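You operate a simulated robot arm through the tools that you are given. There is no shell and no other tool.

You are at the controls of a simulated robot arm. One attempt, no reset.

JOB
Cool the load box: MAINS off, discharge, open the vent till COOL lights, then park the brown plug.
Fine: hold DISCHARGE till SAFE lights; stay on STANDBY; PARK socket of the bench amp; leave the vent open.

Only the result counts: the job must be done as asked and must still hold three seconds after the hand-in. Knocking over, shifting, dropping, spilling or breaking anything else fails it.

ROBOT AND FRAMES
A 6-joint arm with a fingered hand, fixed in place. Base frame: the origin is at the foot of the arm, x ahead of it, y to its left, z up; the work surface is at about z = 0.83. Lengths are in m, angles in degrees, forces in N, time in s.
With the tool pointing down near the work surface it reaches from about 0.16 to 0.86 m from the base axis. Its first joint turns from -166.0 to 166.0 degrees. Payload 5 kg.
The TCP is the grasp point between the finger pads, 0.036 m short of the fingertips. In the tool frame z runs along the fingers and y along their closing line. The gripper opens to 0.12 m. The gripper's body begins 0.042 m behind the TCP. The gripper is a hand of 4 fingers: y runs from the thumb to the fingers, the wrist lies at [-0.019, -0.123, -0.211] in the tool frame, and closing takes about 1.5 s.
Orientation is that of the tool frame in the base frame, as [roll, pitch, yaw] about the fixed x, y, z axes, in that order (R = Rz(yaw) Ry(pitch) Rx(roll)). With the fingers straight down and the wrist toward the robot, the tool's x, y and z point along [0, 1, 0], [1, 0, 0] and [0, 0, -1] of the base frame.

CONTROLS
- The arm moves only by the tool move_arm. Its argument "motion" is a list that holds one entry, the list of rows, each a list of 6 numbers: the turn, a rotation vector about the base's x, y, z in degrees, then the shift along the base's x, y, z in m. In form: [[[wx, wy, wz, tx, ty, tz], ...]]. A call has 1 to 20 rows; each row is the pose to reach, as a shift and turn from the pose commanded when the call began. "claw" is the opening in per cent of the stroke, from 0 (shut) to 100 (fully open), set as the call begins (left out, the last holds). Rows are played at 5 a second. More than 0.05 m and 8.6 degrees between two rows, or a gripper value outside its range, and nothing of the call is played. Where a pose cannot be reached the arm comes as near as it can. A force on the tool above 40 N (or 10 N above the force at the start of the call, whichever is more), or a blocked arm, ends the call early, and 0.2 s more pass. Each finger travels about 0.045 m/s and halts on what it meets, pressing with about 27 N; the grip force reading is that of the motor and also rises with nothing between the fingers. The clock runs only during rows and for 0.2 s after the last one: add rows that repeat a pose to give the fingers time. The reply holds the time, the measured pose of the TCP, the force on the tool along the base axes, the opening and the grip force, in the units named above and with some noise, with the torque about the TCP (base axes, N m) and any sound that the robot's microphone picked up, and new pictures: "pictures" is both (left out), scene, wrist or none.
- Cameras (640 x 400 px; columns grow to the right, rows downward): "scene" is fixed at [0.3959, 0.6507, 1.567]; the picture's right is [-0.91, -0.42, 0.00], its down [-0.37, 0.78, -0.50] and it looks along [0.21, -0.46, -0.86] (base axes); focal length 314 px, centre (320, 200). "wrist" rides on the gripper at [0.073, -0.101, -0.142] in the tool frame; the picture's right is [-0.79, 0.29, -0.54], its down [-0.56, -0.70, 0.44] and it looks along [-0.25, 0.65, 0.71] (tool axes); focal length 280 px, centre (320, 200). There is no depth. A picture from a camera that has moved, and an enlarged one, comes with that camera's place and axes in the base frame and with its lens.
- raise_lower(by): slides the trunk up (or, below 0, down) by that many m; the arm rides with it, the base frame stays. It gives what a move gives, with no picture.
- move_fingers(index, middle, ring, thumb_bend, thumb_turn): sets how far each is bent, from 0 (flat) to 100 (curled in); at 30 the hand is open as for a grip, at 70 the pads meet at the TCP. One left out holds its place. A second passes; each finger stops where it meets its share of the squeeze, and holds until it gets a number again. A gripper value or a shape takes the hand back. It gives what a move gives, with no picture; readings hold the bend of each and the force on the fingers (four entries, about 0 where the hand has none), thumb and palm. thumb_turn goes from beside the hand (0) to across from the fingers (100), as for a grip.
- grasp_type(shape): the hand has 4 fingers and takes this shape, open, in about a second: jaw (thumb against the fingers, like two jaws); tri (thumb and two fingers); tip (a fingertip pinch); poke (one finger out to press); point (the index stretched); flat (the hand flat); cup (the hand cupped); fist (a fist). The gripper value then closes the fingers along that shape, each until it touches; the sizes above hold for jaw. It gives what a move gives, with no picture.
- close_up(camera, box): a new picture of the part [left, top, right, bottom] of that camera's present view, enlarged. It takes no simulated time.
- job_done(): hands the job in; it is judged then, once.

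Nothing tells you positions but the pictures and the camera data. Unless the task says otherwise, let go and move clear before handing in.

The tools are called after "Call:" as a command line: name --argument value ..., lists and objects as JSON in quotes. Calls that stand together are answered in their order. move_arm: Moves the arm, as the interface text tells. Its arguments: {"type":"object","properties":{"motion":{"type":"array","items":{"type":"array","items":{"type":"array","items":{"type":"number"}}}},"claw":{"type":"number"},"pictures":{"type":"string","enum":["both","scene","wrist","none"]}},"required":["motion"]} The other tools are called the same way: raise_lower (by) slides the trunk up or down; grasp_type (shape) gives the hand a shape; move_fingers (index, middle, ring, thumb_bend, thumb_turn) moves the fingers one by one; close_up (camera, box) takes an enlarged picture of a part of a camera's view; job_done () hands the job in.

At the start:

```text
t: 0.0
position: [0.6874, 0.1982, 1.1143]
orientation: [180.0, 0.0, 90.1]
contact_force: [0.1, 0.6, 1.2]
wrist_torque: [0.03, 0.0, 0.02]
opening: 0.1197
gripper_force: 0.0
shape: jaw
bend: [30.0, 30.0, 30.0, 30.0, 98.0]
finger forces: [0.0, 0.0, 0.0, 0.0, 0.0, 0.0]
trunk travel left (down, up): [-0.725, 0.115]
```

scene: 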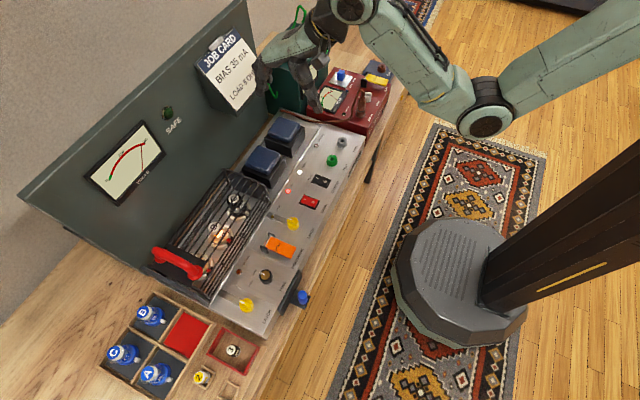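
wrist: 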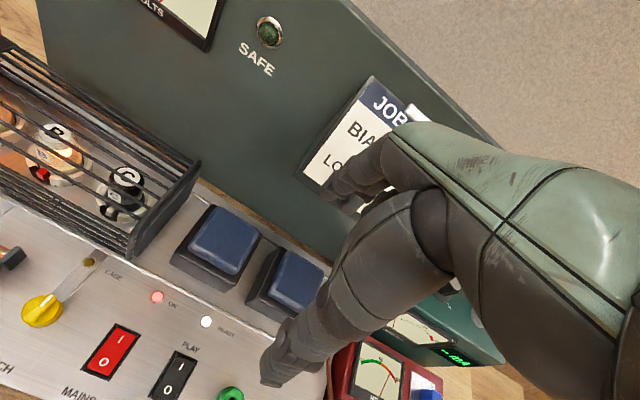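

I see a bench amp with a front panel, cage with tubes, a red load box on the far side, and a valve tray. I'll take close-ups to read the labels before moving.

Call:
close_up --camera "scene" --box '[230, 100, 390, 200]'

Call:
close_up --camera "scene" --box '[290, 50, 410, 125]'

Call:
close_up --camera "scene" --box '[200, 200, 360, 300]'

Call:
close_up --camera "scene" --box '[190, 20, 310, 95]'

Call:
close_up --camera "scene" --box '[90, 280, 282, 400]'

Call:
close_up --camera "wrist" --box '[0, 200, 320, 400]'

```text
4.00 times, centred on (310, 150) of scene
camera zoom: at [0.3959, 0.6507, 1.567], right [-0.91, -0.42, 0.0], down [-0.37, 0.78, -0.5], along [0.21, -0.46, -0.86], focal length 1254 px, centre (360, 400)
```

zoom: 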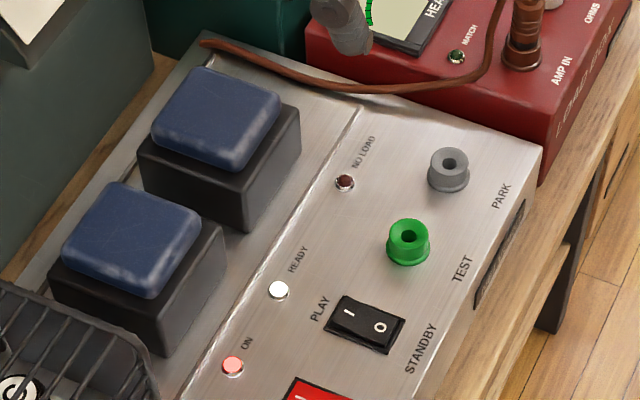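

```text
5.33 times, centred on (350, 88) of scene
camera zoom: at [0.3959, 0.6507, 1.567], right [-0.91, -0.42, 0.0], down [-0.37, 0.78, -0.5], along [0.21, -0.46, -0.86], focal length 1672 px, centre (160, 800)
```

zoom: 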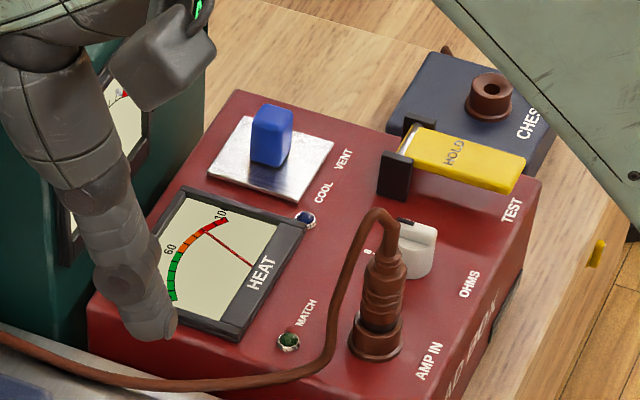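

```text
4.00 times, centred on (280, 250) of scene
camera zoom: at [0.3959, 0.6507, 1.567], right [-0.91, -0.42, 0.0], down [-0.37, 0.78, -0.5], along [0.21, -0.46, -0.86], focal length 1254 px, centre (480, 0)
```

zoom: 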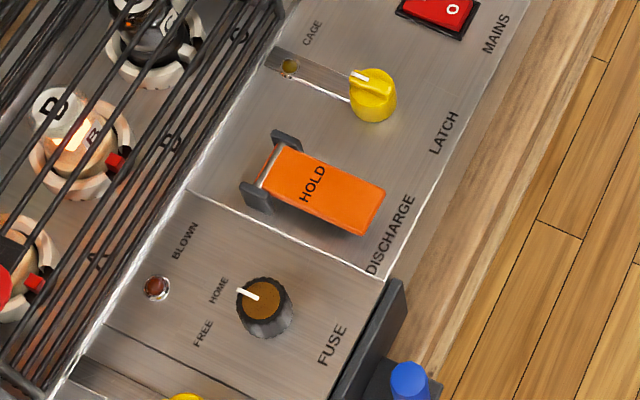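

```text
5.33 times, centred on (250, 58) of scene
camera zoom: at [0.3959, 0.6507, 1.567], right [-0.91, -0.42, 0.0], down [-0.37, 0.78, -0.5], along [0.21, -0.46, -0.86], focal length 1672 px, centre (693, 960)
```

zoom: 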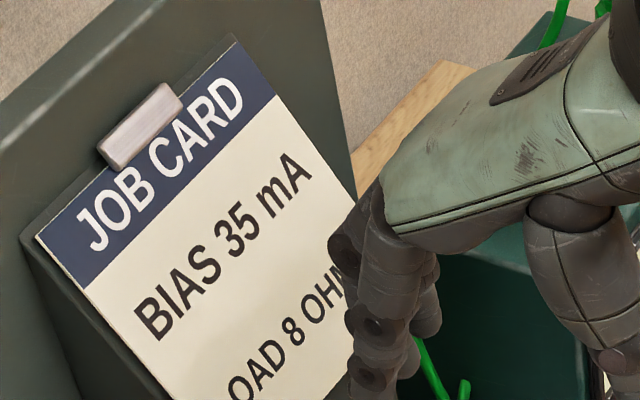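

```text
3.33 times, centred on (186, 340) of scene
camera zoom: at [0.3959, 0.6507, 1.567], right [-0.91, -0.42, 0.0], down [-0.37, 0.78, -0.5], along [0.21, -0.46, -0.86], focal length 1045 px, centre (767, -267)
```

zoom: 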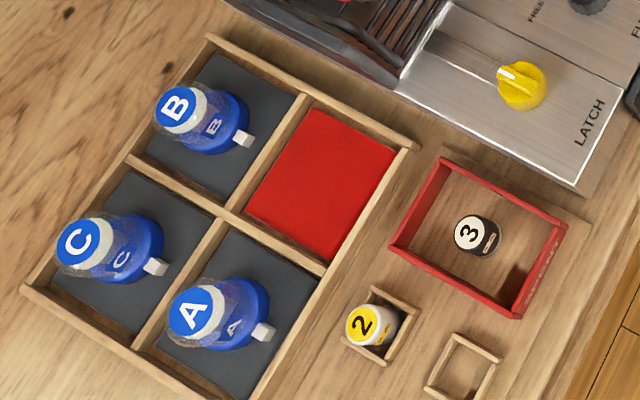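

```text
2.00 times, centred on (160, 300) of wrist
camera zoom: at [0.5862, 0.2704, 1.2573], right [0.29, -0.79, 0.54], down [-0.7, -0.56, -0.44], along [0.65, -0.25, -0.71], focal length 561 px, centre (640, 0)
```

zoom: 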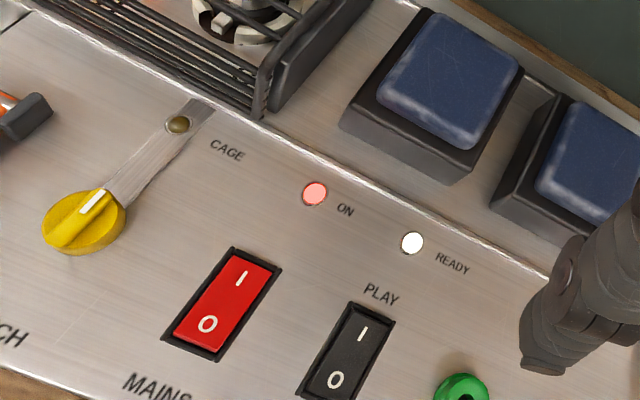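

Sockets and switches lie along y at about x≈0.6; MAINS is near (0.60, 0.28), the DISCHARGE lever near (0.60, 0.44), and the load box sits at y<0. Next I'll shape the hand for poking and look at where the finger is.

Call:
grasp_type --shape "poke"

Call:
move_arm --motion '[[[0, 0, 0, 0, 0.02, 0], [0, 0, 0, 0, 0.05, 0], [0, 0, 0, 0, 0.08, 0], [0, 0, 0, 0, 0.08, 0]]]'

```text
t: 0.9
position: [0.6871, 0.1978, 1.114]
orientation: [-180.0, -0.1, 90.0]
contact_force: [0.4, 0.6, -1.1]
wrist_torque: [0.02, -0.04, 0.0]
opening: 0.0001
gripper_force: 0.0
shape: poke
bend: [70.0, 70.0, 99.0, 100.0, 100.0]
finger forces: [0.1, 0.0, 0.1, 0.0, 0.0, 0.1]
trunk travel left (down, up): [-0.725, 0.115]
```

```text
t: 1.9
position: [0.6859, 0.2772, 1.1127]
orientation: [-180.0, 0.0, 90.0]
contact_force: [-0.6, 0.4, 0.3]
wrist_torque: [0.0, 0.01, -0.01]
opening: 0.0
gripper_force: 0.0
shape: poke
bend: [70.0, 70.0, 99.0, 100.0, 100.0]
finger forces: [0.0, 0.0, 0.0, 0.0, 0.0, 0.1]
trunk travel left (down, up): [-0.725, 0.115]
camera wrist: at [0.5858, 0.3512, 1.2572], right [0.29, -0.79, 0.54], down [-0.7, -0.56, -0.44], along [0.65, -0.25, -0.71], focal length 280 px, centre (320, 200)
```

scene: 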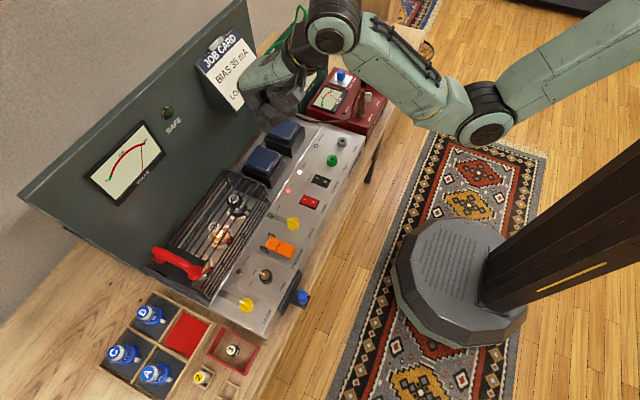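
wrist: 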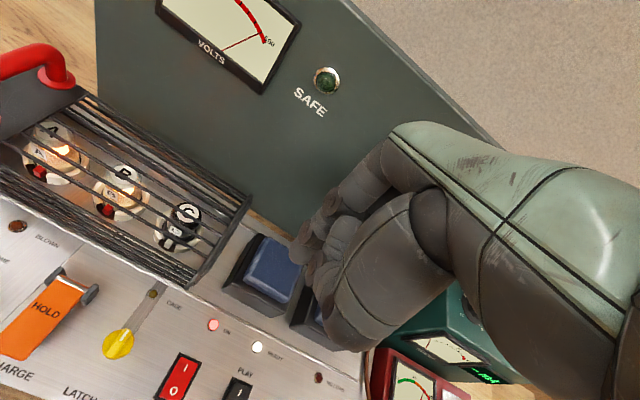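

The MAINS, discharge lever, and lamps are visible in the wrist view now. I'll zoom in on the hand and the controls.

Call:
close_up --camera "wrist" --box '[270, 120, 510, 370]'

Call:
close_up --camera "scene" --box '[220, 30, 380, 130]'

Call:
close_up --camera "wrist" --box '[0, 240, 256, 400]'

Call:
close_up --camera "scene" --box '[240, 160, 400, 260]'

Call:
close_up --camera "scene" --box '[300, 60, 412, 130]'

```text
1.60 times, centred on (390, 245) of wrist
camera zoom: at [0.5858, 0.3512, 1.2572], right [0.29, -0.79, 0.54], down [-0.7, -0.56, -0.44], along [0.65, -0.25, -0.71], focal length 449 px, centre (208, 128)
```

zoom: 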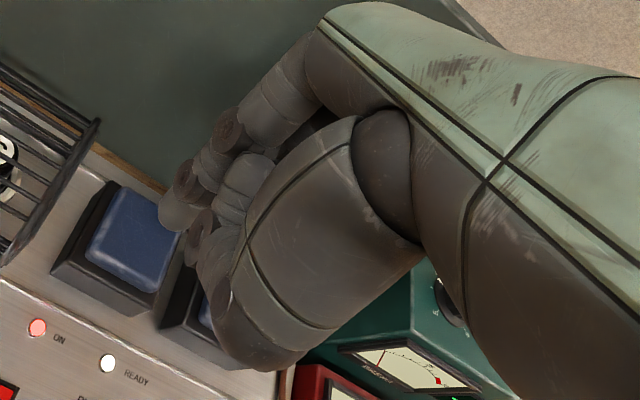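

```text
4.00 times, centred on (300, 80) of scene
camera zoom: at [0.3959, 0.6507, 1.567], right [-0.91, -0.42, 0.0], down [-0.37, 0.78, -0.5], along [0.21, -0.46, -0.86], focal length 1254 px, centre (400, 680)
```

zoom: 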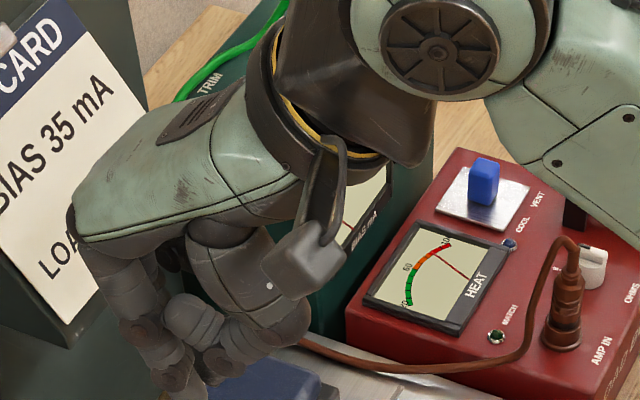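

```text
2.50 times, centred on (128, 320) of wrist
camera zoom: at [0.5858, 0.3512, 1.2572], right [0.29, -0.79, 0.54], down [-0.7, -0.56, -0.44], along [0.65, -0.25, -0.71], focal length 701 px, centre (800, -100)
```

zoom: 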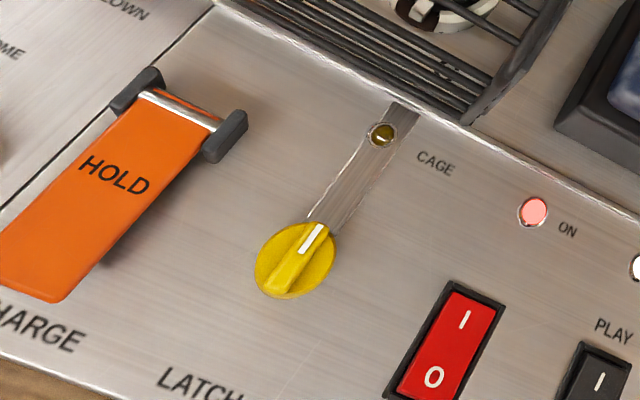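

```text
4.00 times, centred on (320, 210) of scene
camera zoom: at [0.3959, 0.6507, 1.567], right [-0.91, -0.42, 0.0], down [-0.37, 0.78, -0.5], along [0.21, -0.46, -0.86], focal length 1254 px, centre (320, 160)
```

zoom: 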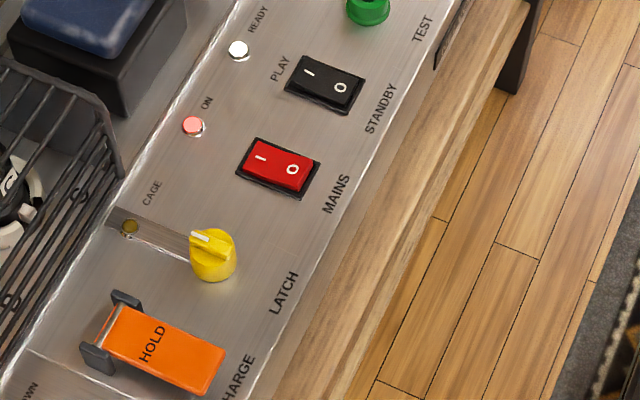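

```text
5.71 times, centred on (356, 95) of scene
camera zoom: at [0.3959, 0.6507, 1.567], right [-0.91, -0.42, 0.0], down [-0.37, 0.78, -0.5], along [0.21, -0.46, -0.86], focal length 1792 px, centre (114, 800)
```

zoom: 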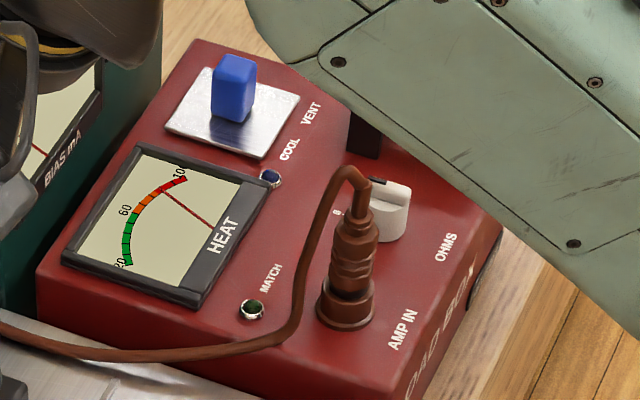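

Call:
close_up --camera "wrist" --box '[270, 180, 398, 260]'

Call:
close_up --camera "scene" --box '[236, 80, 316, 130]'

```text
5.00 times, centred on (334, 220) of wrist
camera zoom: at [0.5858, 0.3512, 1.2572], right [0.29, -0.79, 0.54], down [-0.7, -0.56, -0.44], along [0.65, -0.25, -0.71], focal length 1402 px, centre (250, 100)
```

zoom: 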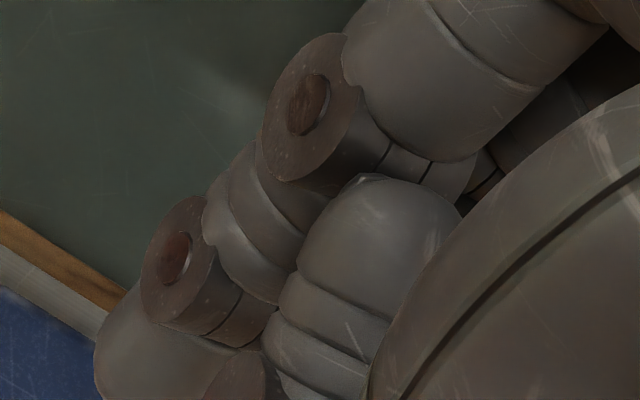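

```text
8.00 times, centred on (276, 105) of scene
camera zoom: at [0.3959, 0.6507, 1.567], right [-0.91, -0.42, 0.0], down [-0.37, 0.78, -0.5], along [0.21, -0.46, -0.86], focal length 2508 px, centre (672, 960)
```

zoom: 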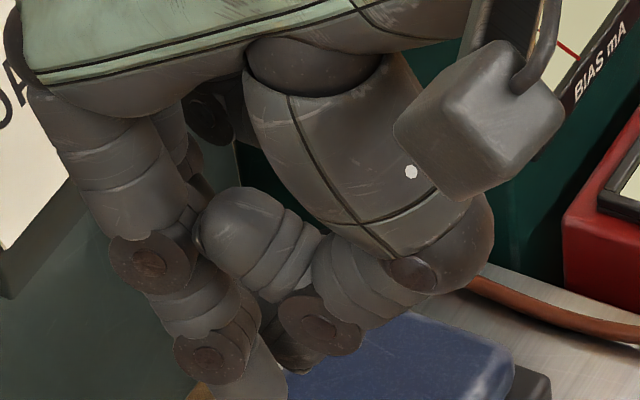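

The poke fingertip is about 0.036 m below the TCP, matching both views. I'll curl the middle finger fully and move above the "O" end of the MAINS rocker, around (0.59, 0.28), to check alignment.

Call:
move_fingers --middle 100 --ring 100

Call:
move_arm --motion '[[[0, 0, 0, -0.03, 0, 0], [0, 0, 0, -0.06, 0, -0.02], [0, 0, 0, -0.09, -0.002, -0.05], [0, 0, 0, -0.097, -0.002, -0.09], [0, 0, 0, -0.097, -0.002, -0.13], [0, 0, 0, -0.097, -0.002, -0.15], [0, 0, 0, -0.097, -0.002, -0.15]]]'

```text
t: 2.9
position: [0.6858, 0.2795, 1.1128]
orientation: [180.0, 0.0, 90.0]
contact_force: [0.7, -1.5, 0.5]
wrist_torque: [-0.01, 0.0, 0.0]
opening: 0.0382
gripper_force: 0.1
shape: fingers
bend: [70.0, 100.0, 100.0, 100.0, 100.0]
finger forces: [0.1, 0.0, 0.1, 0.0, 0.0, 0.0]
trunk travel left (down, up): [-0.725, 0.115]
```

```text
t: 4.5
position: [0.5898, 0.2764, 0.9622]
orientation: [-180.0, 0.0, 90.1]
contact_force: [0.2, -0.3, 0.2]
wrist_torque: [0.01, 0.01, 0.04]
opening: 0.0381
gripper_force: 0.0
shape: fingers
bend: [70.0, 100.0, 100.0, 100.0, 100.0]
finger forces: [0.0, 0.1, 0.1, 0.1, 0.0, 0.1]
trunk travel left (down, up): [-0.725, 0.115]
camera wrist: at [0.4893, 0.3483, 1.1068], right [0.29, -0.79, 0.54], down [-0.7, -0.56, -0.44], along [0.65, -0.25, -0.71], focal length 280 px, centre (320, 200)
```

scene: 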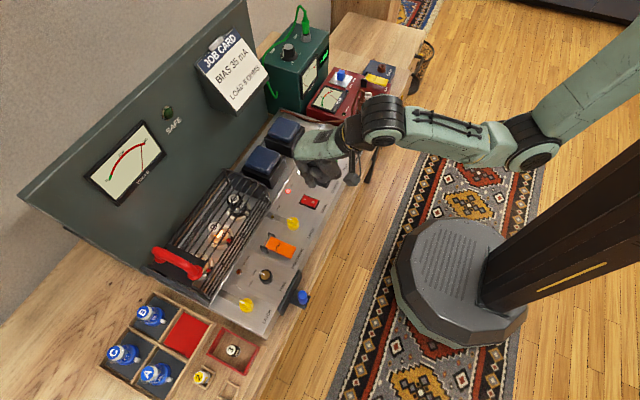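
wrist: 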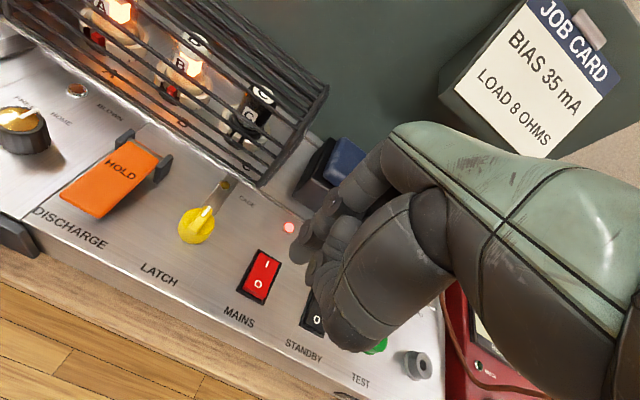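

Call:
close_up --camera "wrist" --box '[220, 180, 380, 280]'

Call:
close_up --camera "scene" --box '[280, 130, 376, 210]'

Call:
close_up --camera "scene" --box '[250, 30, 442, 150]'

```text
4.00 times, centred on (300, 230) of wrist
camera zoom: at [0.4893, 0.3483, 1.1068], right [0.29, -0.79, 0.54], down [-0.7, -0.56, -0.44], along [0.65, -0.25, -0.71], focal length 1122 px, centre (400, 80)
```

zoom: 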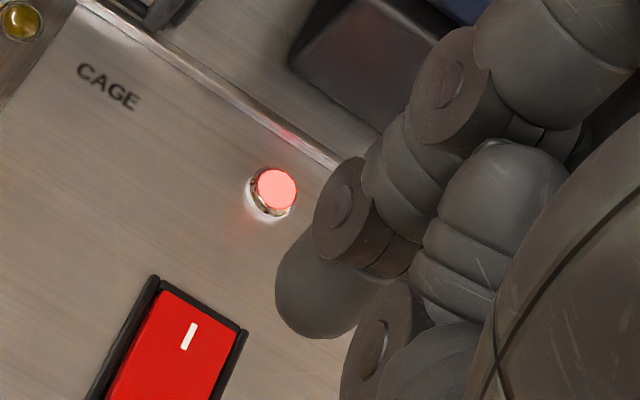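

```text
5.00 times, centred on (328, 170) of scene
camera zoom: at [0.3959, 0.6507, 1.567], right [-0.91, -0.42, 0.0], down [-0.37, 0.78, -0.5], along [0.21, -0.46, -0.86], focal length 1568 px, centre (280, 350)
```

zoom: 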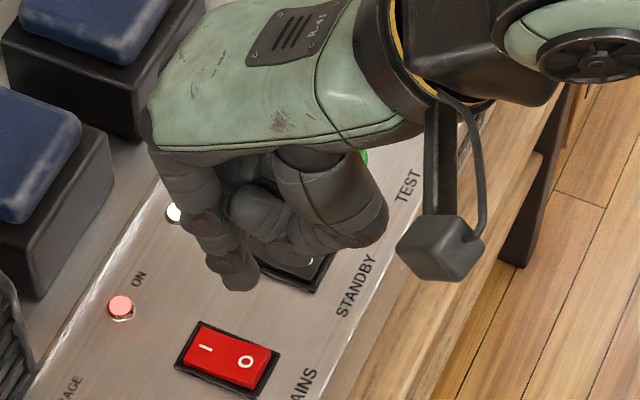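

```text
3.33 times, centred on (346, 90) of scene
camera zoom: at [0.3959, 0.6507, 1.567], right [-0.91, -0.42, 0.0], down [-0.37, 0.78, -0.5], along [0.21, -0.46, -0.86], focal length 1045 px, centre (233, 567)
```

zoom: 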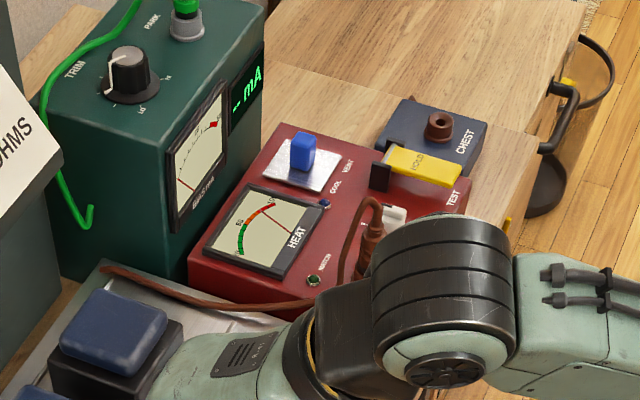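

MAINS "O" sits at about (0.593, 0.281, 0.84) and the fingertip is almost above it. I'll descend slowly onto the O end.

Call:
move_arm --motion '[[[0, 0, 0, -0.002, -0.003, -0.03], [0, 0, 0, -0.002, -0.003, -0.06], [0, 0, 0, -0.002, -0.003, -0.07], [0, 0, 0, -0.002, -0.003, -0.075], [0, 0, 0, -0.002, -0.003, -0.078], [0, 0, 0, -0.002, -0.003, -0.081], [0, 0, 0, -0.002, -0.003, -0.081]]]'

```text
t: 6.1
position: [0.5877, 0.2743, 0.8823]
orientation: [180.0, 0.1, 89.9]
contact_force: [1.8, 0.2, 0.0]
wrist_torque: [0.01, 0.0, 0.0]
opening: 0.0381
gripper_force: 0.0
shape: fingers
bend: [70.0, 100.0, 100.0, 100.0, 100.0]
finger forces: [0.1, 0.1, 0.0, 0.0, 0.1, 0.1]
trunk travel left (down, up): [-0.725, 0.115]
camera wrist: at [0.4872, 0.3455, 1.0258], right [0.29, -0.79, 0.54], down [-0.7, -0.56, -0.44], along [0.65, -0.25, -0.71], focal length 280 px, centre (320, 200)
```

scene: 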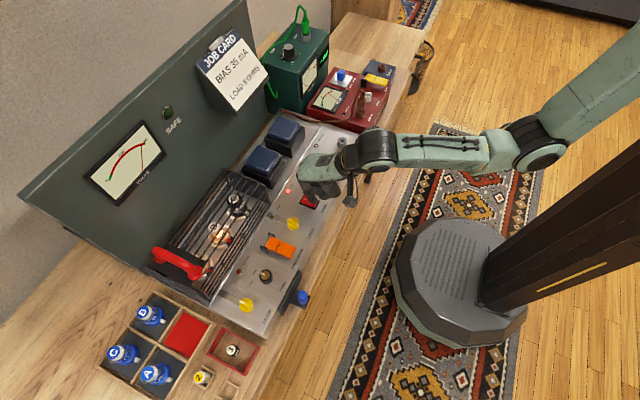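
wrist: 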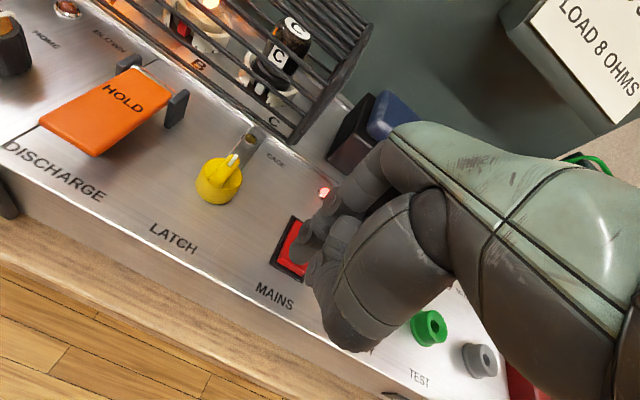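

Call:
close_up --camera "wrist" --box '[240, 180, 400, 280]'

Call:
close_up --camera "scene" --box '[270, 160, 366, 220]'

```text
4.00 times, centred on (320, 230) of wrist
camera zoom: at [0.4872, 0.3455, 1.0258], right [0.29, -0.79, 0.54], down [-0.7, -0.56, -0.44], along [0.65, -0.25, -0.71], focal length 1122 px, centre (320, 80)
```

zoom: 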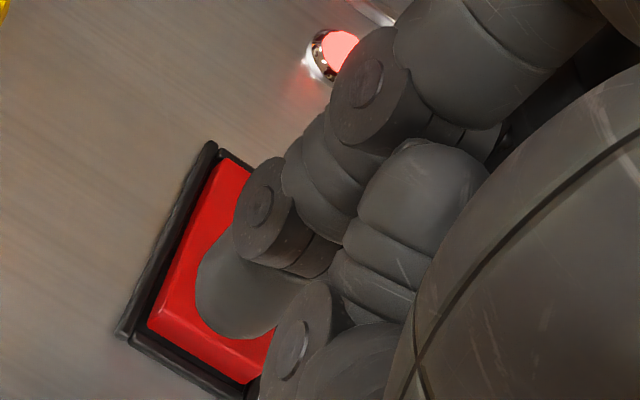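

```text
6.67 times, centred on (318, 190) of scene
camera zoom: at [0.3959, 0.6507, 1.567], right [-0.91, -0.42, 0.0], down [-0.37, 0.78, -0.5], along [0.21, -0.46, -0.86], focal length 2090 px, centre (333, 267)
```

zoom: 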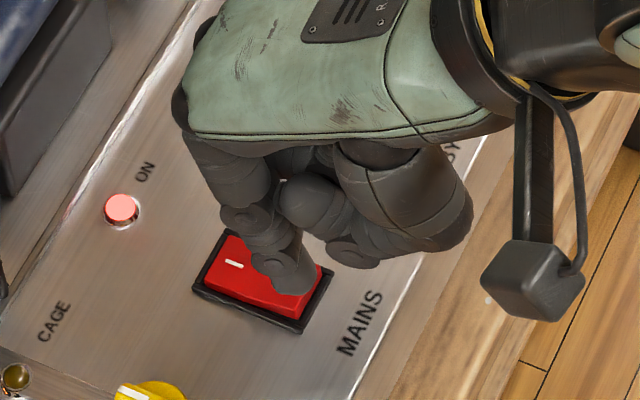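

The tip hovers right over the O end. I'll press down further in small steps.

Call:
move_arm --motion '[[[0, 0, 0, 0, 0, -0.003], [0, 0, 0, 0, 0, -0.006], [0, 0, 0, 0, 0, -0.008], [0, 0, 0, 0, 0, -0.008]]]'

```text
t: 7.1
position: [0.5882, 0.2723, 0.875]
orientation: [-180.0, 0.0, 89.9]
contact_force: [-0.3, 0.2, 0.4]
wrist_torque: [-0.01, -0.01, 0.0]
opening: 0.0382
gripper_force: 0.1
shape: fingers
bend: [70.0, 100.0, 100.0, 100.0, 100.0]
finger forces: [0.0, 0.0, 0.0, 0.1, 0.0, 0.1]
trunk travel left (down, up): [-0.725, 0.115]
camera wrist: at [0.4872, 0.3451, 1.0182], right [0.29, -0.79, 0.54], down [-0.7, -0.56, -0.44], along [0.65, -0.25, -0.71], focal length 280 px, centre (320, 200)
```

scene: 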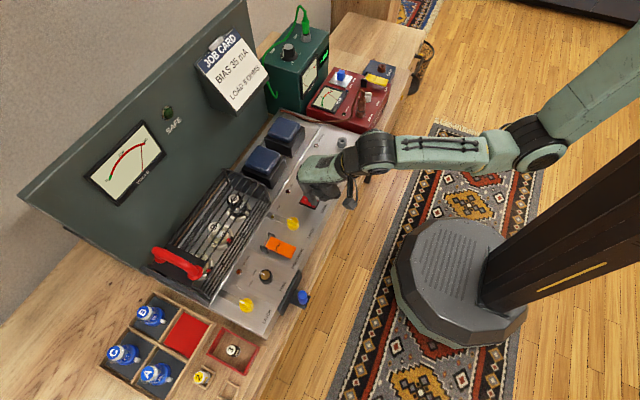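
wrist: 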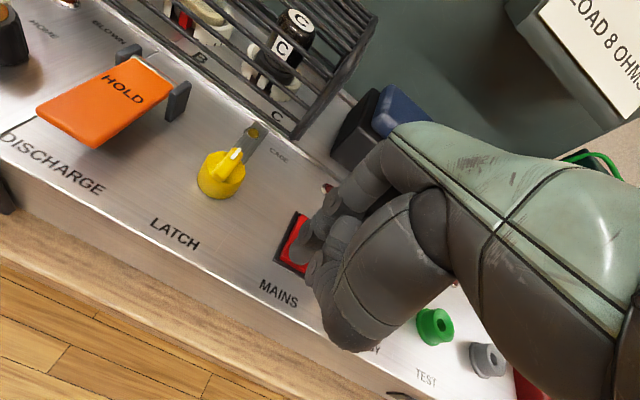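

The valves' glow and the ON lamp have gone out, so MAINS looks off. I'll lift the finger and check.

Call:
move_arm --motion '[[[0, 0, 0, 0, 0, 0.02], [0, 0, 0, 0, 0, 0.06], [0, 0, 0, 0, 0.04, 0.08], [0, 0, 0, 0, 0.08, 0.08], [0, 0, 0, 0, 0.12, 0.08], [0, 0, 0, 0, 0.12, 0.08]]]'

Call:
close_up --camera "scene" --box '[230, 130, 390, 230]'

Call:
close_up --camera "wrist" --box '[60, 160, 380, 360]'

Call:
close_up --camera "scene" --box '[80, 90, 240, 190]'

Call:
close_up --camera "scene" --box '[290, 60, 418, 140]'

```text
t: 8.5
position: [0.5874, 0.3934, 0.9553]
orientation: [180.0, -0.1, 90.0]
contact_force: [-0.2, 0.2, -0.7]
wrist_torque: [0.0, 0.03, -0.02]
opening: 0.0381
gripper_force: 0.0
shape: fingers
bend: [70.0, 100.0, 100.0, 100.0, 100.0]
finger forces: [0.1, 0.0, 0.0, 0.1, 0.0, 0.1]
trunk travel left (down, up): [-0.725, 0.115]
camera wrist: at [0.4866, 0.4658, 1.0986], right [0.29, -0.79, 0.54], down [-0.7, -0.56, -0.44], along [0.65, -0.25, -0.71], focal length 280 px, centre (320, 200)
```

scene: 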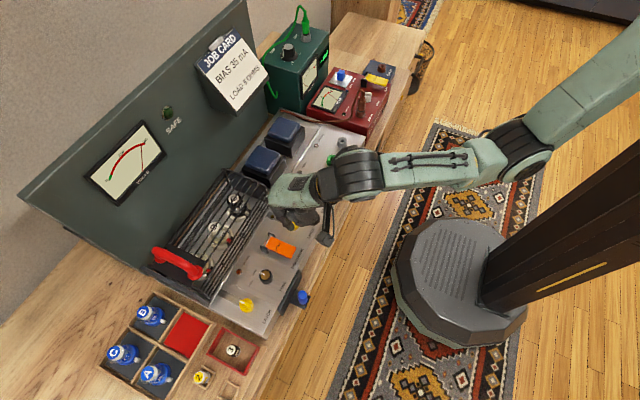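
wrist: 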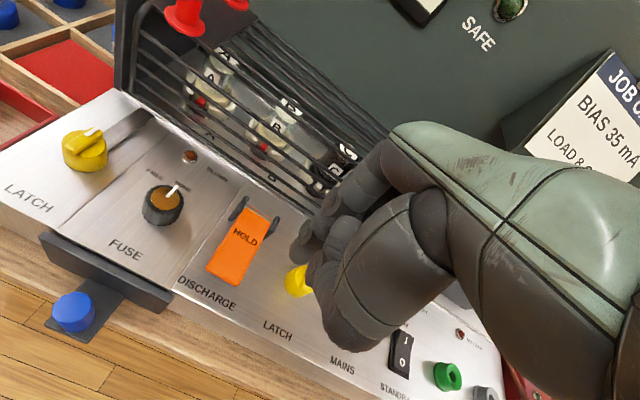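

```text
4.00 times, centred on (310, 180) of scene
camera zoom: at [0.3959, 0.6507, 1.567], right [-0.91, -0.42, 0.0], down [-0.37, 0.78, -0.5], along [0.21, -0.46, -0.86], focal length 1254 px, centre (360, 280)
```

zoom: 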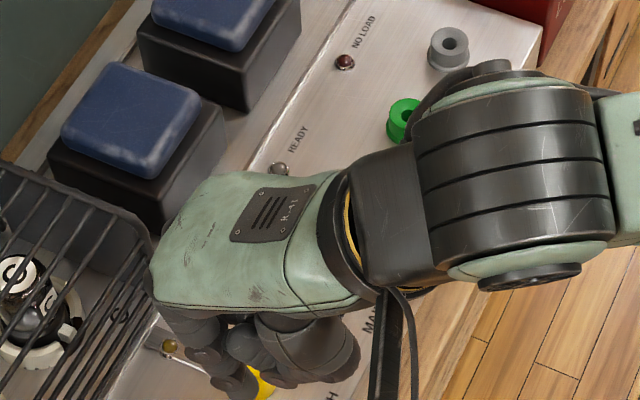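

```text
2.00 times, centred on (220, 260) of wrist
camera zoom: at [0.4866, 0.4658, 1.0986], right [0.29, -0.79, 0.54], down [-0.7, -0.56, -0.44], along [0.65, -0.25, -0.71], focal length 561 px, centre (520, 80)
```

zoom: 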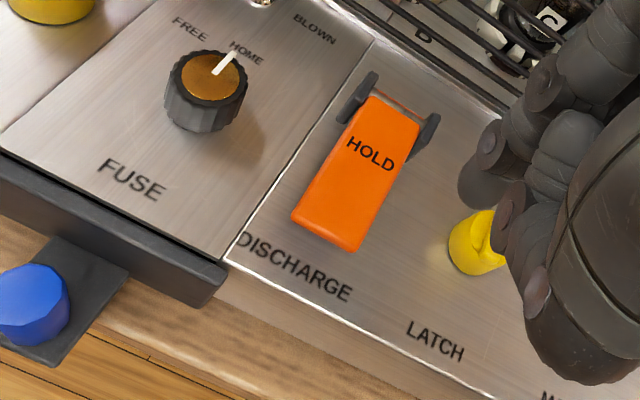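

```text
4.00 times, centred on (160, 140) of scene
camera zoom: at [0.3959, 0.6507, 1.567], right [-0.91, -0.42, 0.0], down [-0.37, 0.78, -0.5], along [0.21, -0.46, -0.86], focal length 1254 px, centre (960, 440)
```

zoom: 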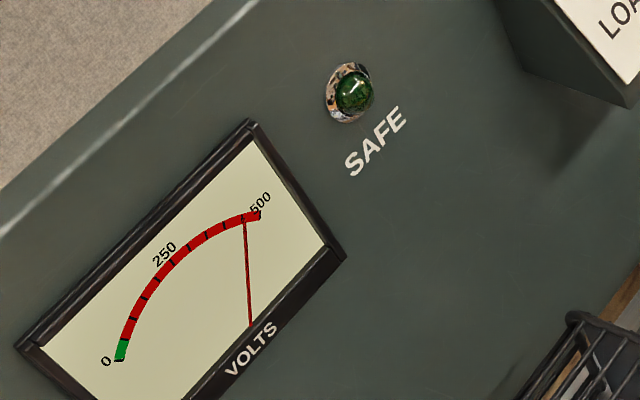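

```text
5.00 times, centred on (354, 100) of scene
camera zoom: at [0.3959, 0.6507, 1.567], right [-0.91, -0.42, 0.0], down [-0.37, 0.78, -0.5], along [0.21, -0.46, -0.86], focal length 1568 px, centre (150, 700)
```

zoom: 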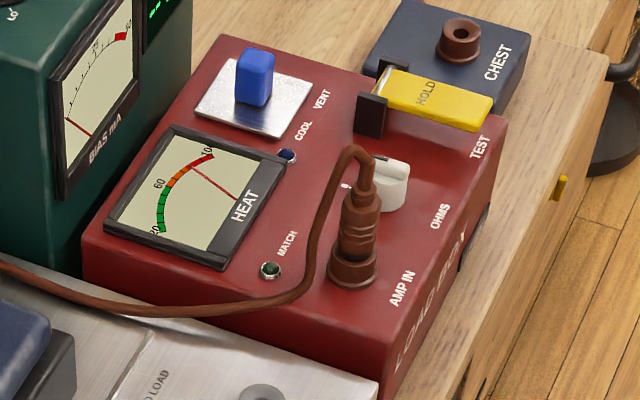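

MAINS is off (voltage still ~470 V). The DISCHARGE lever's free end is at about (0.570, 0.436, 0.857), so I'll hover the fingertip above it.

Call:
move_arm --motion '[[[0, 0, 0, -0.005, 0.02, 0], [0, 0, 0, -0.005, 0.037, -0.01], [0, 0, 0, -0.005, 0.037, -0.03], [0, 0, 0, -0.005, 0.037, -0.045], [0, 0, 0, -0.005, 0.037, -0.045]]]'

Call:
close_up --camera "wrist" --box '[220, 180, 380, 280]'

Call:
close_up --camera "scene" --box '[240, 200, 336, 260]'

```text
t: 9.7
position: [0.5822, 0.4273, 0.9111]
orientation: [-180.0, 0.1, 90.0]
contact_force: [0.9, 0.4, -0.8]
wrist_torque: [-0.02, 0.02, -0.03]
opening: 0.0381
gripper_force: 0.1
shape: fingers
bend: [70.0, 100.0, 100.0, 100.0, 100.0]
finger forces: [0.0, 0.1, 0.0, 0.0, 0.0, 0.0]
trunk travel left (down, up): [-0.725, 0.115]
camera wrist: at [0.4819, 0.5015, 1.0539], right [0.29, -0.79, 0.54], down [-0.7, -0.56, -0.44], along [0.65, -0.25, -0.71], focal length 280 px, centre (320, 200)
```

scene: 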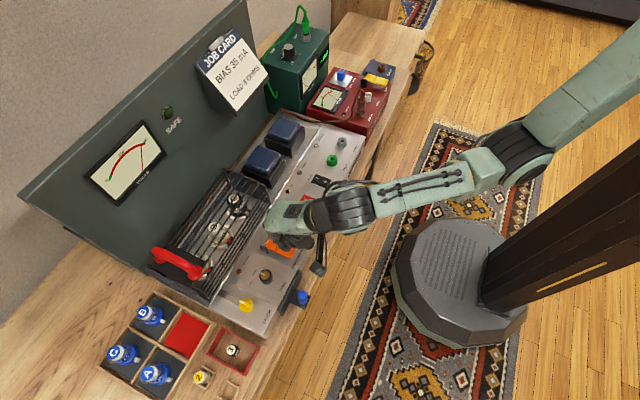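
wrist: 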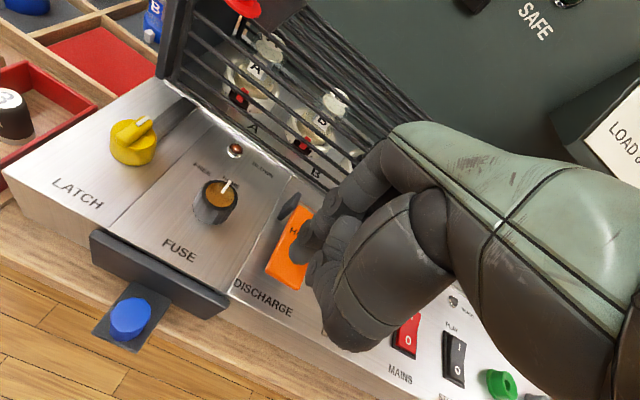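

```text
4.00 times, centred on (300, 230) of wrist
camera zoom: at [0.4819, 0.5015, 1.0539], right [0.29, -0.79, 0.54], down [-0.7, -0.56, -0.44], along [0.65, -0.25, -0.71], focal length 1122 px, centre (400, 80)
```

zoom: 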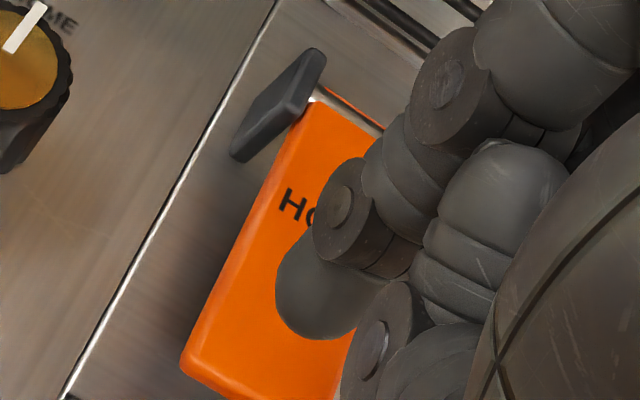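

```text
6.67 times, centred on (288, 230) of scene
camera zoom: at [0.3959, 0.6507, 1.567], right [-0.91, -0.42, 0.0], down [-0.37, 0.78, -0.5], along [0.21, -0.46, -0.86], focal length 2090 px, centre (533, 0)
```

zoom: 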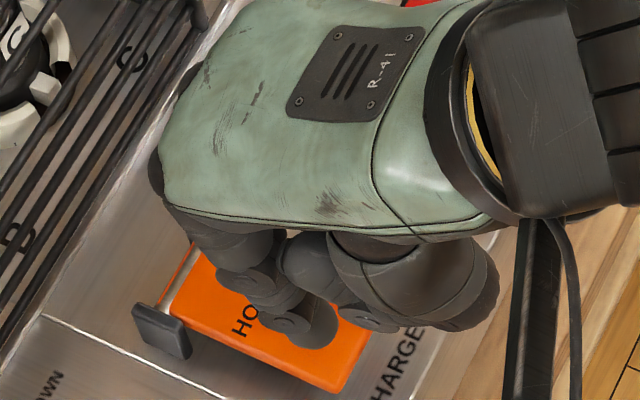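

Call:
move_arm --motion '[[[0, 0, 0, -0.005, 0.004, -0.005], [0, 0, 0, -0.005, 0.004, -0.01], [0, 0, 0, -0.005, 0.004, -0.014], [0, 0, 0, -0.005, 0.004, -0.018], [0, 0, 0, -0.005, 0.004, -0.022], [0, 0, 0, -0.005, 0.004, -0.022]]]'

Call:
close_up --camera "scene" --box '[240, 200, 336, 260]'

Call:
close_up --camera "scene" --box '[80, 90, 240, 190]'

```text
t: 11.1
position: [0.578, 0.433, 0.8877]
orientation: [-180.0, -0.1, 90.0]
contact_force: [1.0, 0.4, 2.3]
wrist_torque: [0.05, -0.03, 0.01]
opening: 0.0382
gripper_force: 1.4
shape: fingers
bend: [70.0, 100.0, 100.0, 100.0, 100.0]
finger forces: [1.8, 0.0, 0.1, 0.0, 0.0, 0.1]
trunk travel left (down, up): [-0.725, 0.115]
camera wrist: at [0.4773, 0.5061, 1.0313], right [0.29, -0.79, 0.54], down [-0.7, -0.56, -0.44], along [0.65, -0.25, -0.71], focal length 280 px, centre (320, 200)
```

scene: 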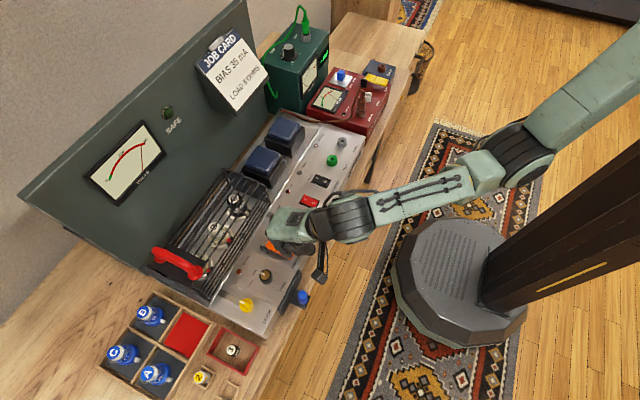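
wrist: 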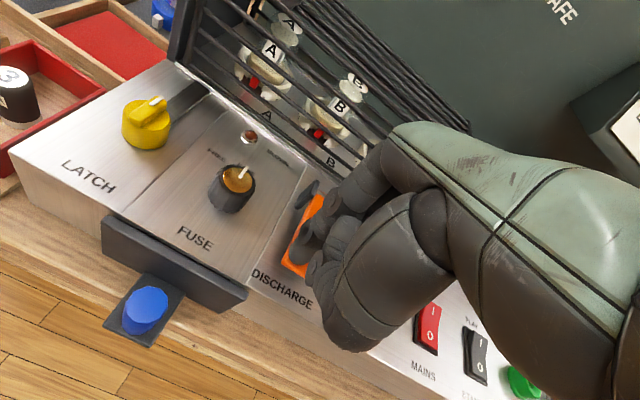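

```text
6.67 times, centred on (288, 230) of scene
camera zoom: at [0.3959, 0.6507, 1.567], right [-0.91, -0.42, 0.0], down [-0.37, 0.78, -0.5], along [0.21, -0.46, -0.86], focal length 2090 px, centre (533, 0)
```

zoom: 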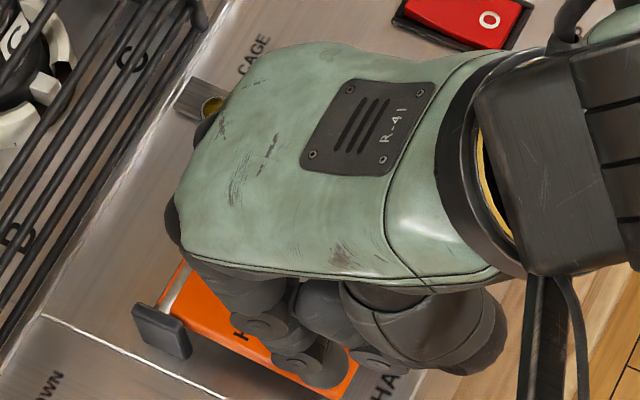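

```text
4.00 times, centred on (160, 140) of scene
camera zoom: at [0.3959, 0.6507, 1.567], right [-0.91, -0.42, 0.0], down [-0.37, 0.78, -0.5], along [0.21, -0.46, -0.86], focal length 1254 px, centre (960, 440)
```

zoom: 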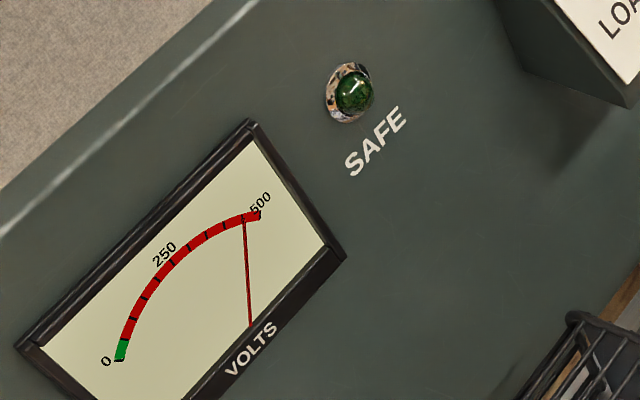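

The index fingertip is on the lever with about 2 N. I'll press further down in small steps and watch the voltmeter.

Call:
move_arm --motion '[[[0, 0, 0, 0, 0, -0.002], [0, 0, 0, 0, 0, -0.004], [0, 0, 0, 0, 0, -0.006], [0, 0, 0, 0, 0, -0.008], [0, 0, 0, 0, 0, -0.008], [0, 0, 0, 0, 0, -0.008]]]'

Call:
close_up --camera "scene" --box '[80, 90, 240, 190]'

Call:
close_up --camera "scene" --box '[240, 200, 336, 260]'

```text
t: 12.5
position: [0.5775, 0.4333, 0.8814]
orientation: [-180.0, 0.1, 90.1]
contact_force: [0.3, -0.3, 2.7]
wrist_torque: [0.0, -0.03, 0.02]
opening: 0.0381
gripper_force: 0.8
shape: fingers
bend: [70.0, 100.0, 100.0, 100.0, 100.0]
finger forces: [2.4, 0.0, 0.0, 0.0, 0.0, 0.0]
trunk travel left (down, up): [-0.725, 0.115]
camera wrist: at [0.4771, 0.5066, 1.0235], right [0.29, -0.79, 0.54], down [-0.7, -0.56, -0.44], along [0.65, -0.25, -0.71], focal length 280 px, centre (320, 200)
```

scene: 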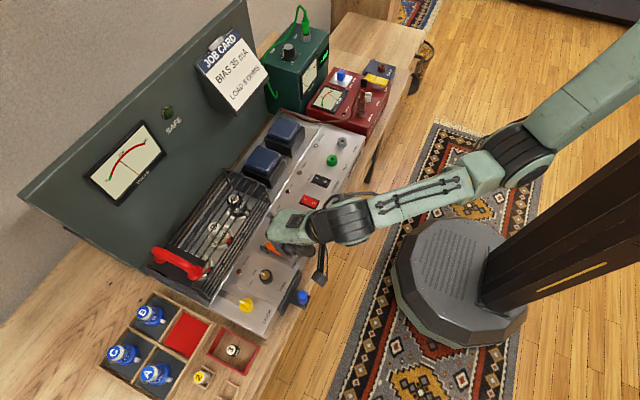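
wrist: 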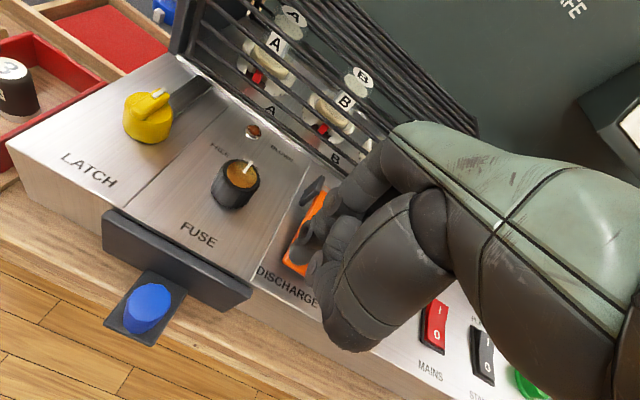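

```text
4.00 times, centred on (160, 140) of scene
camera zoom: at [0.3959, 0.6507, 1.567], right [-0.91, -0.42, 0.0], down [-0.37, 0.78, -0.5], along [0.21, -0.46, -0.86], focal length 1254 px, centre (960, 440)
```

zoom: 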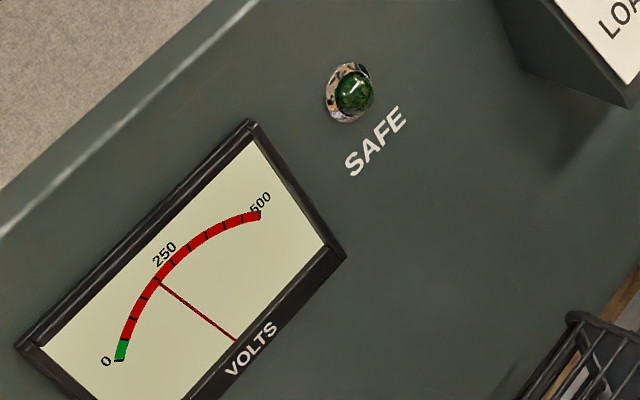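

```text
6.67 times, centred on (288, 230) of scene
camera zoom: at [0.3959, 0.6507, 1.567], right [-0.91, -0.42, 0.0], down [-0.37, 0.78, -0.5], along [0.21, -0.46, -0.86], focal length 2090 px, centre (533, 0)
```

zoom: 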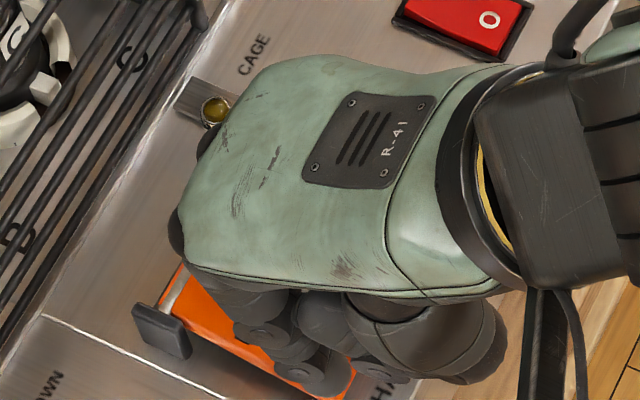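

Voltage is falling (about 200 V now). I'll hold the lever with a hair more press until SAFE lights.

Call:
move_arm --motion '[[[0, 0, 0, 0, 0, -0.001], [0, 0, 0, 0, 0, -0.001], [0, 0, 0, 0, 0, -0.001], [0, 0, 0, 0, 0, -0.001], [0, 0, 0, 0, 0, -0.001], [0, 0, 0, 0, 0, -0.001], [0, 0, 0, 0, 0, -0.001], [0, 0, 0, 0, 0, -0.001], [0, 0, 0, 0, 0, -0.001], [0, 0, 0, 0, 0, -0.001], [0, 0, 0, 0, 0, -0.001], [0, 0, 0, 0, 0, -0.001], [0, 0, 0, 0, 0, -0.001], [0, 0, 0, 0, 0, -0.001], [0, 0, 0, 0, 0, -0.001]]]' --pictures "scene"

Call:
close_up --camera "scene" --box '[80, 90, 240, 190]'

```text
t: 15.7
position: [0.5763, 0.4339, 0.8794]
orientation: [180.0, 0.1, 90.0]
contact_force: [-0.2, -0.7, 3.0]
wrist_torque: [0.02, -0.03, 0.03]
opening: 0.0379
gripper_force: 1.0
shape: fingers
bend: [70.0, 100.0, 100.0, 100.0, 100.0]
finger forces: [2.5, 0.0, 0.0, 0.1, 0.0, 0.1]
trunk travel left (down, up): [-0.725, 0.115]
```

scene: 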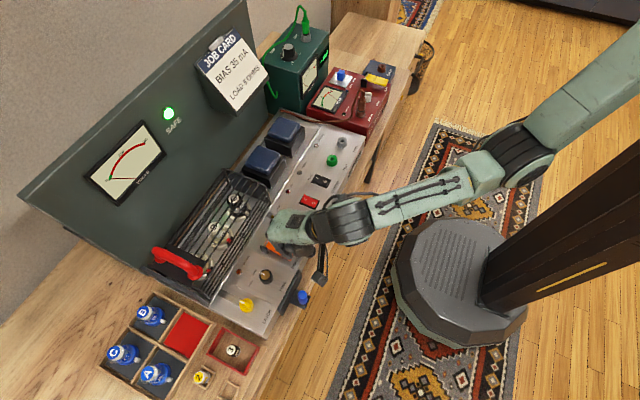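

```text
4.00 times, centred on (160, 140) of scene
camera zoom: at [0.3959, 0.6507, 1.567], right [-0.91, -0.42, 0.0], down [-0.37, 0.78, -0.5], along [0.21, -0.46, -0.86], focal length 1254 px, centre (960, 440)
```

zoom: 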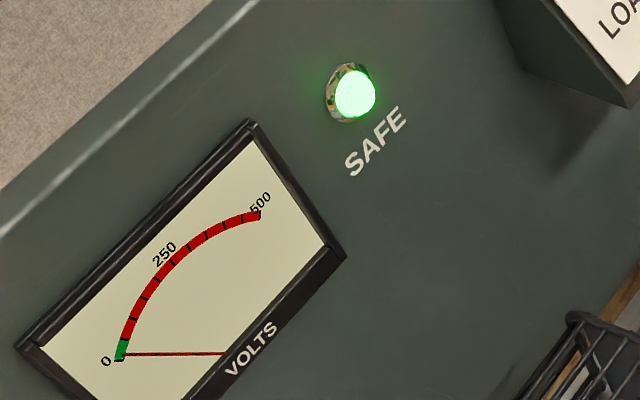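

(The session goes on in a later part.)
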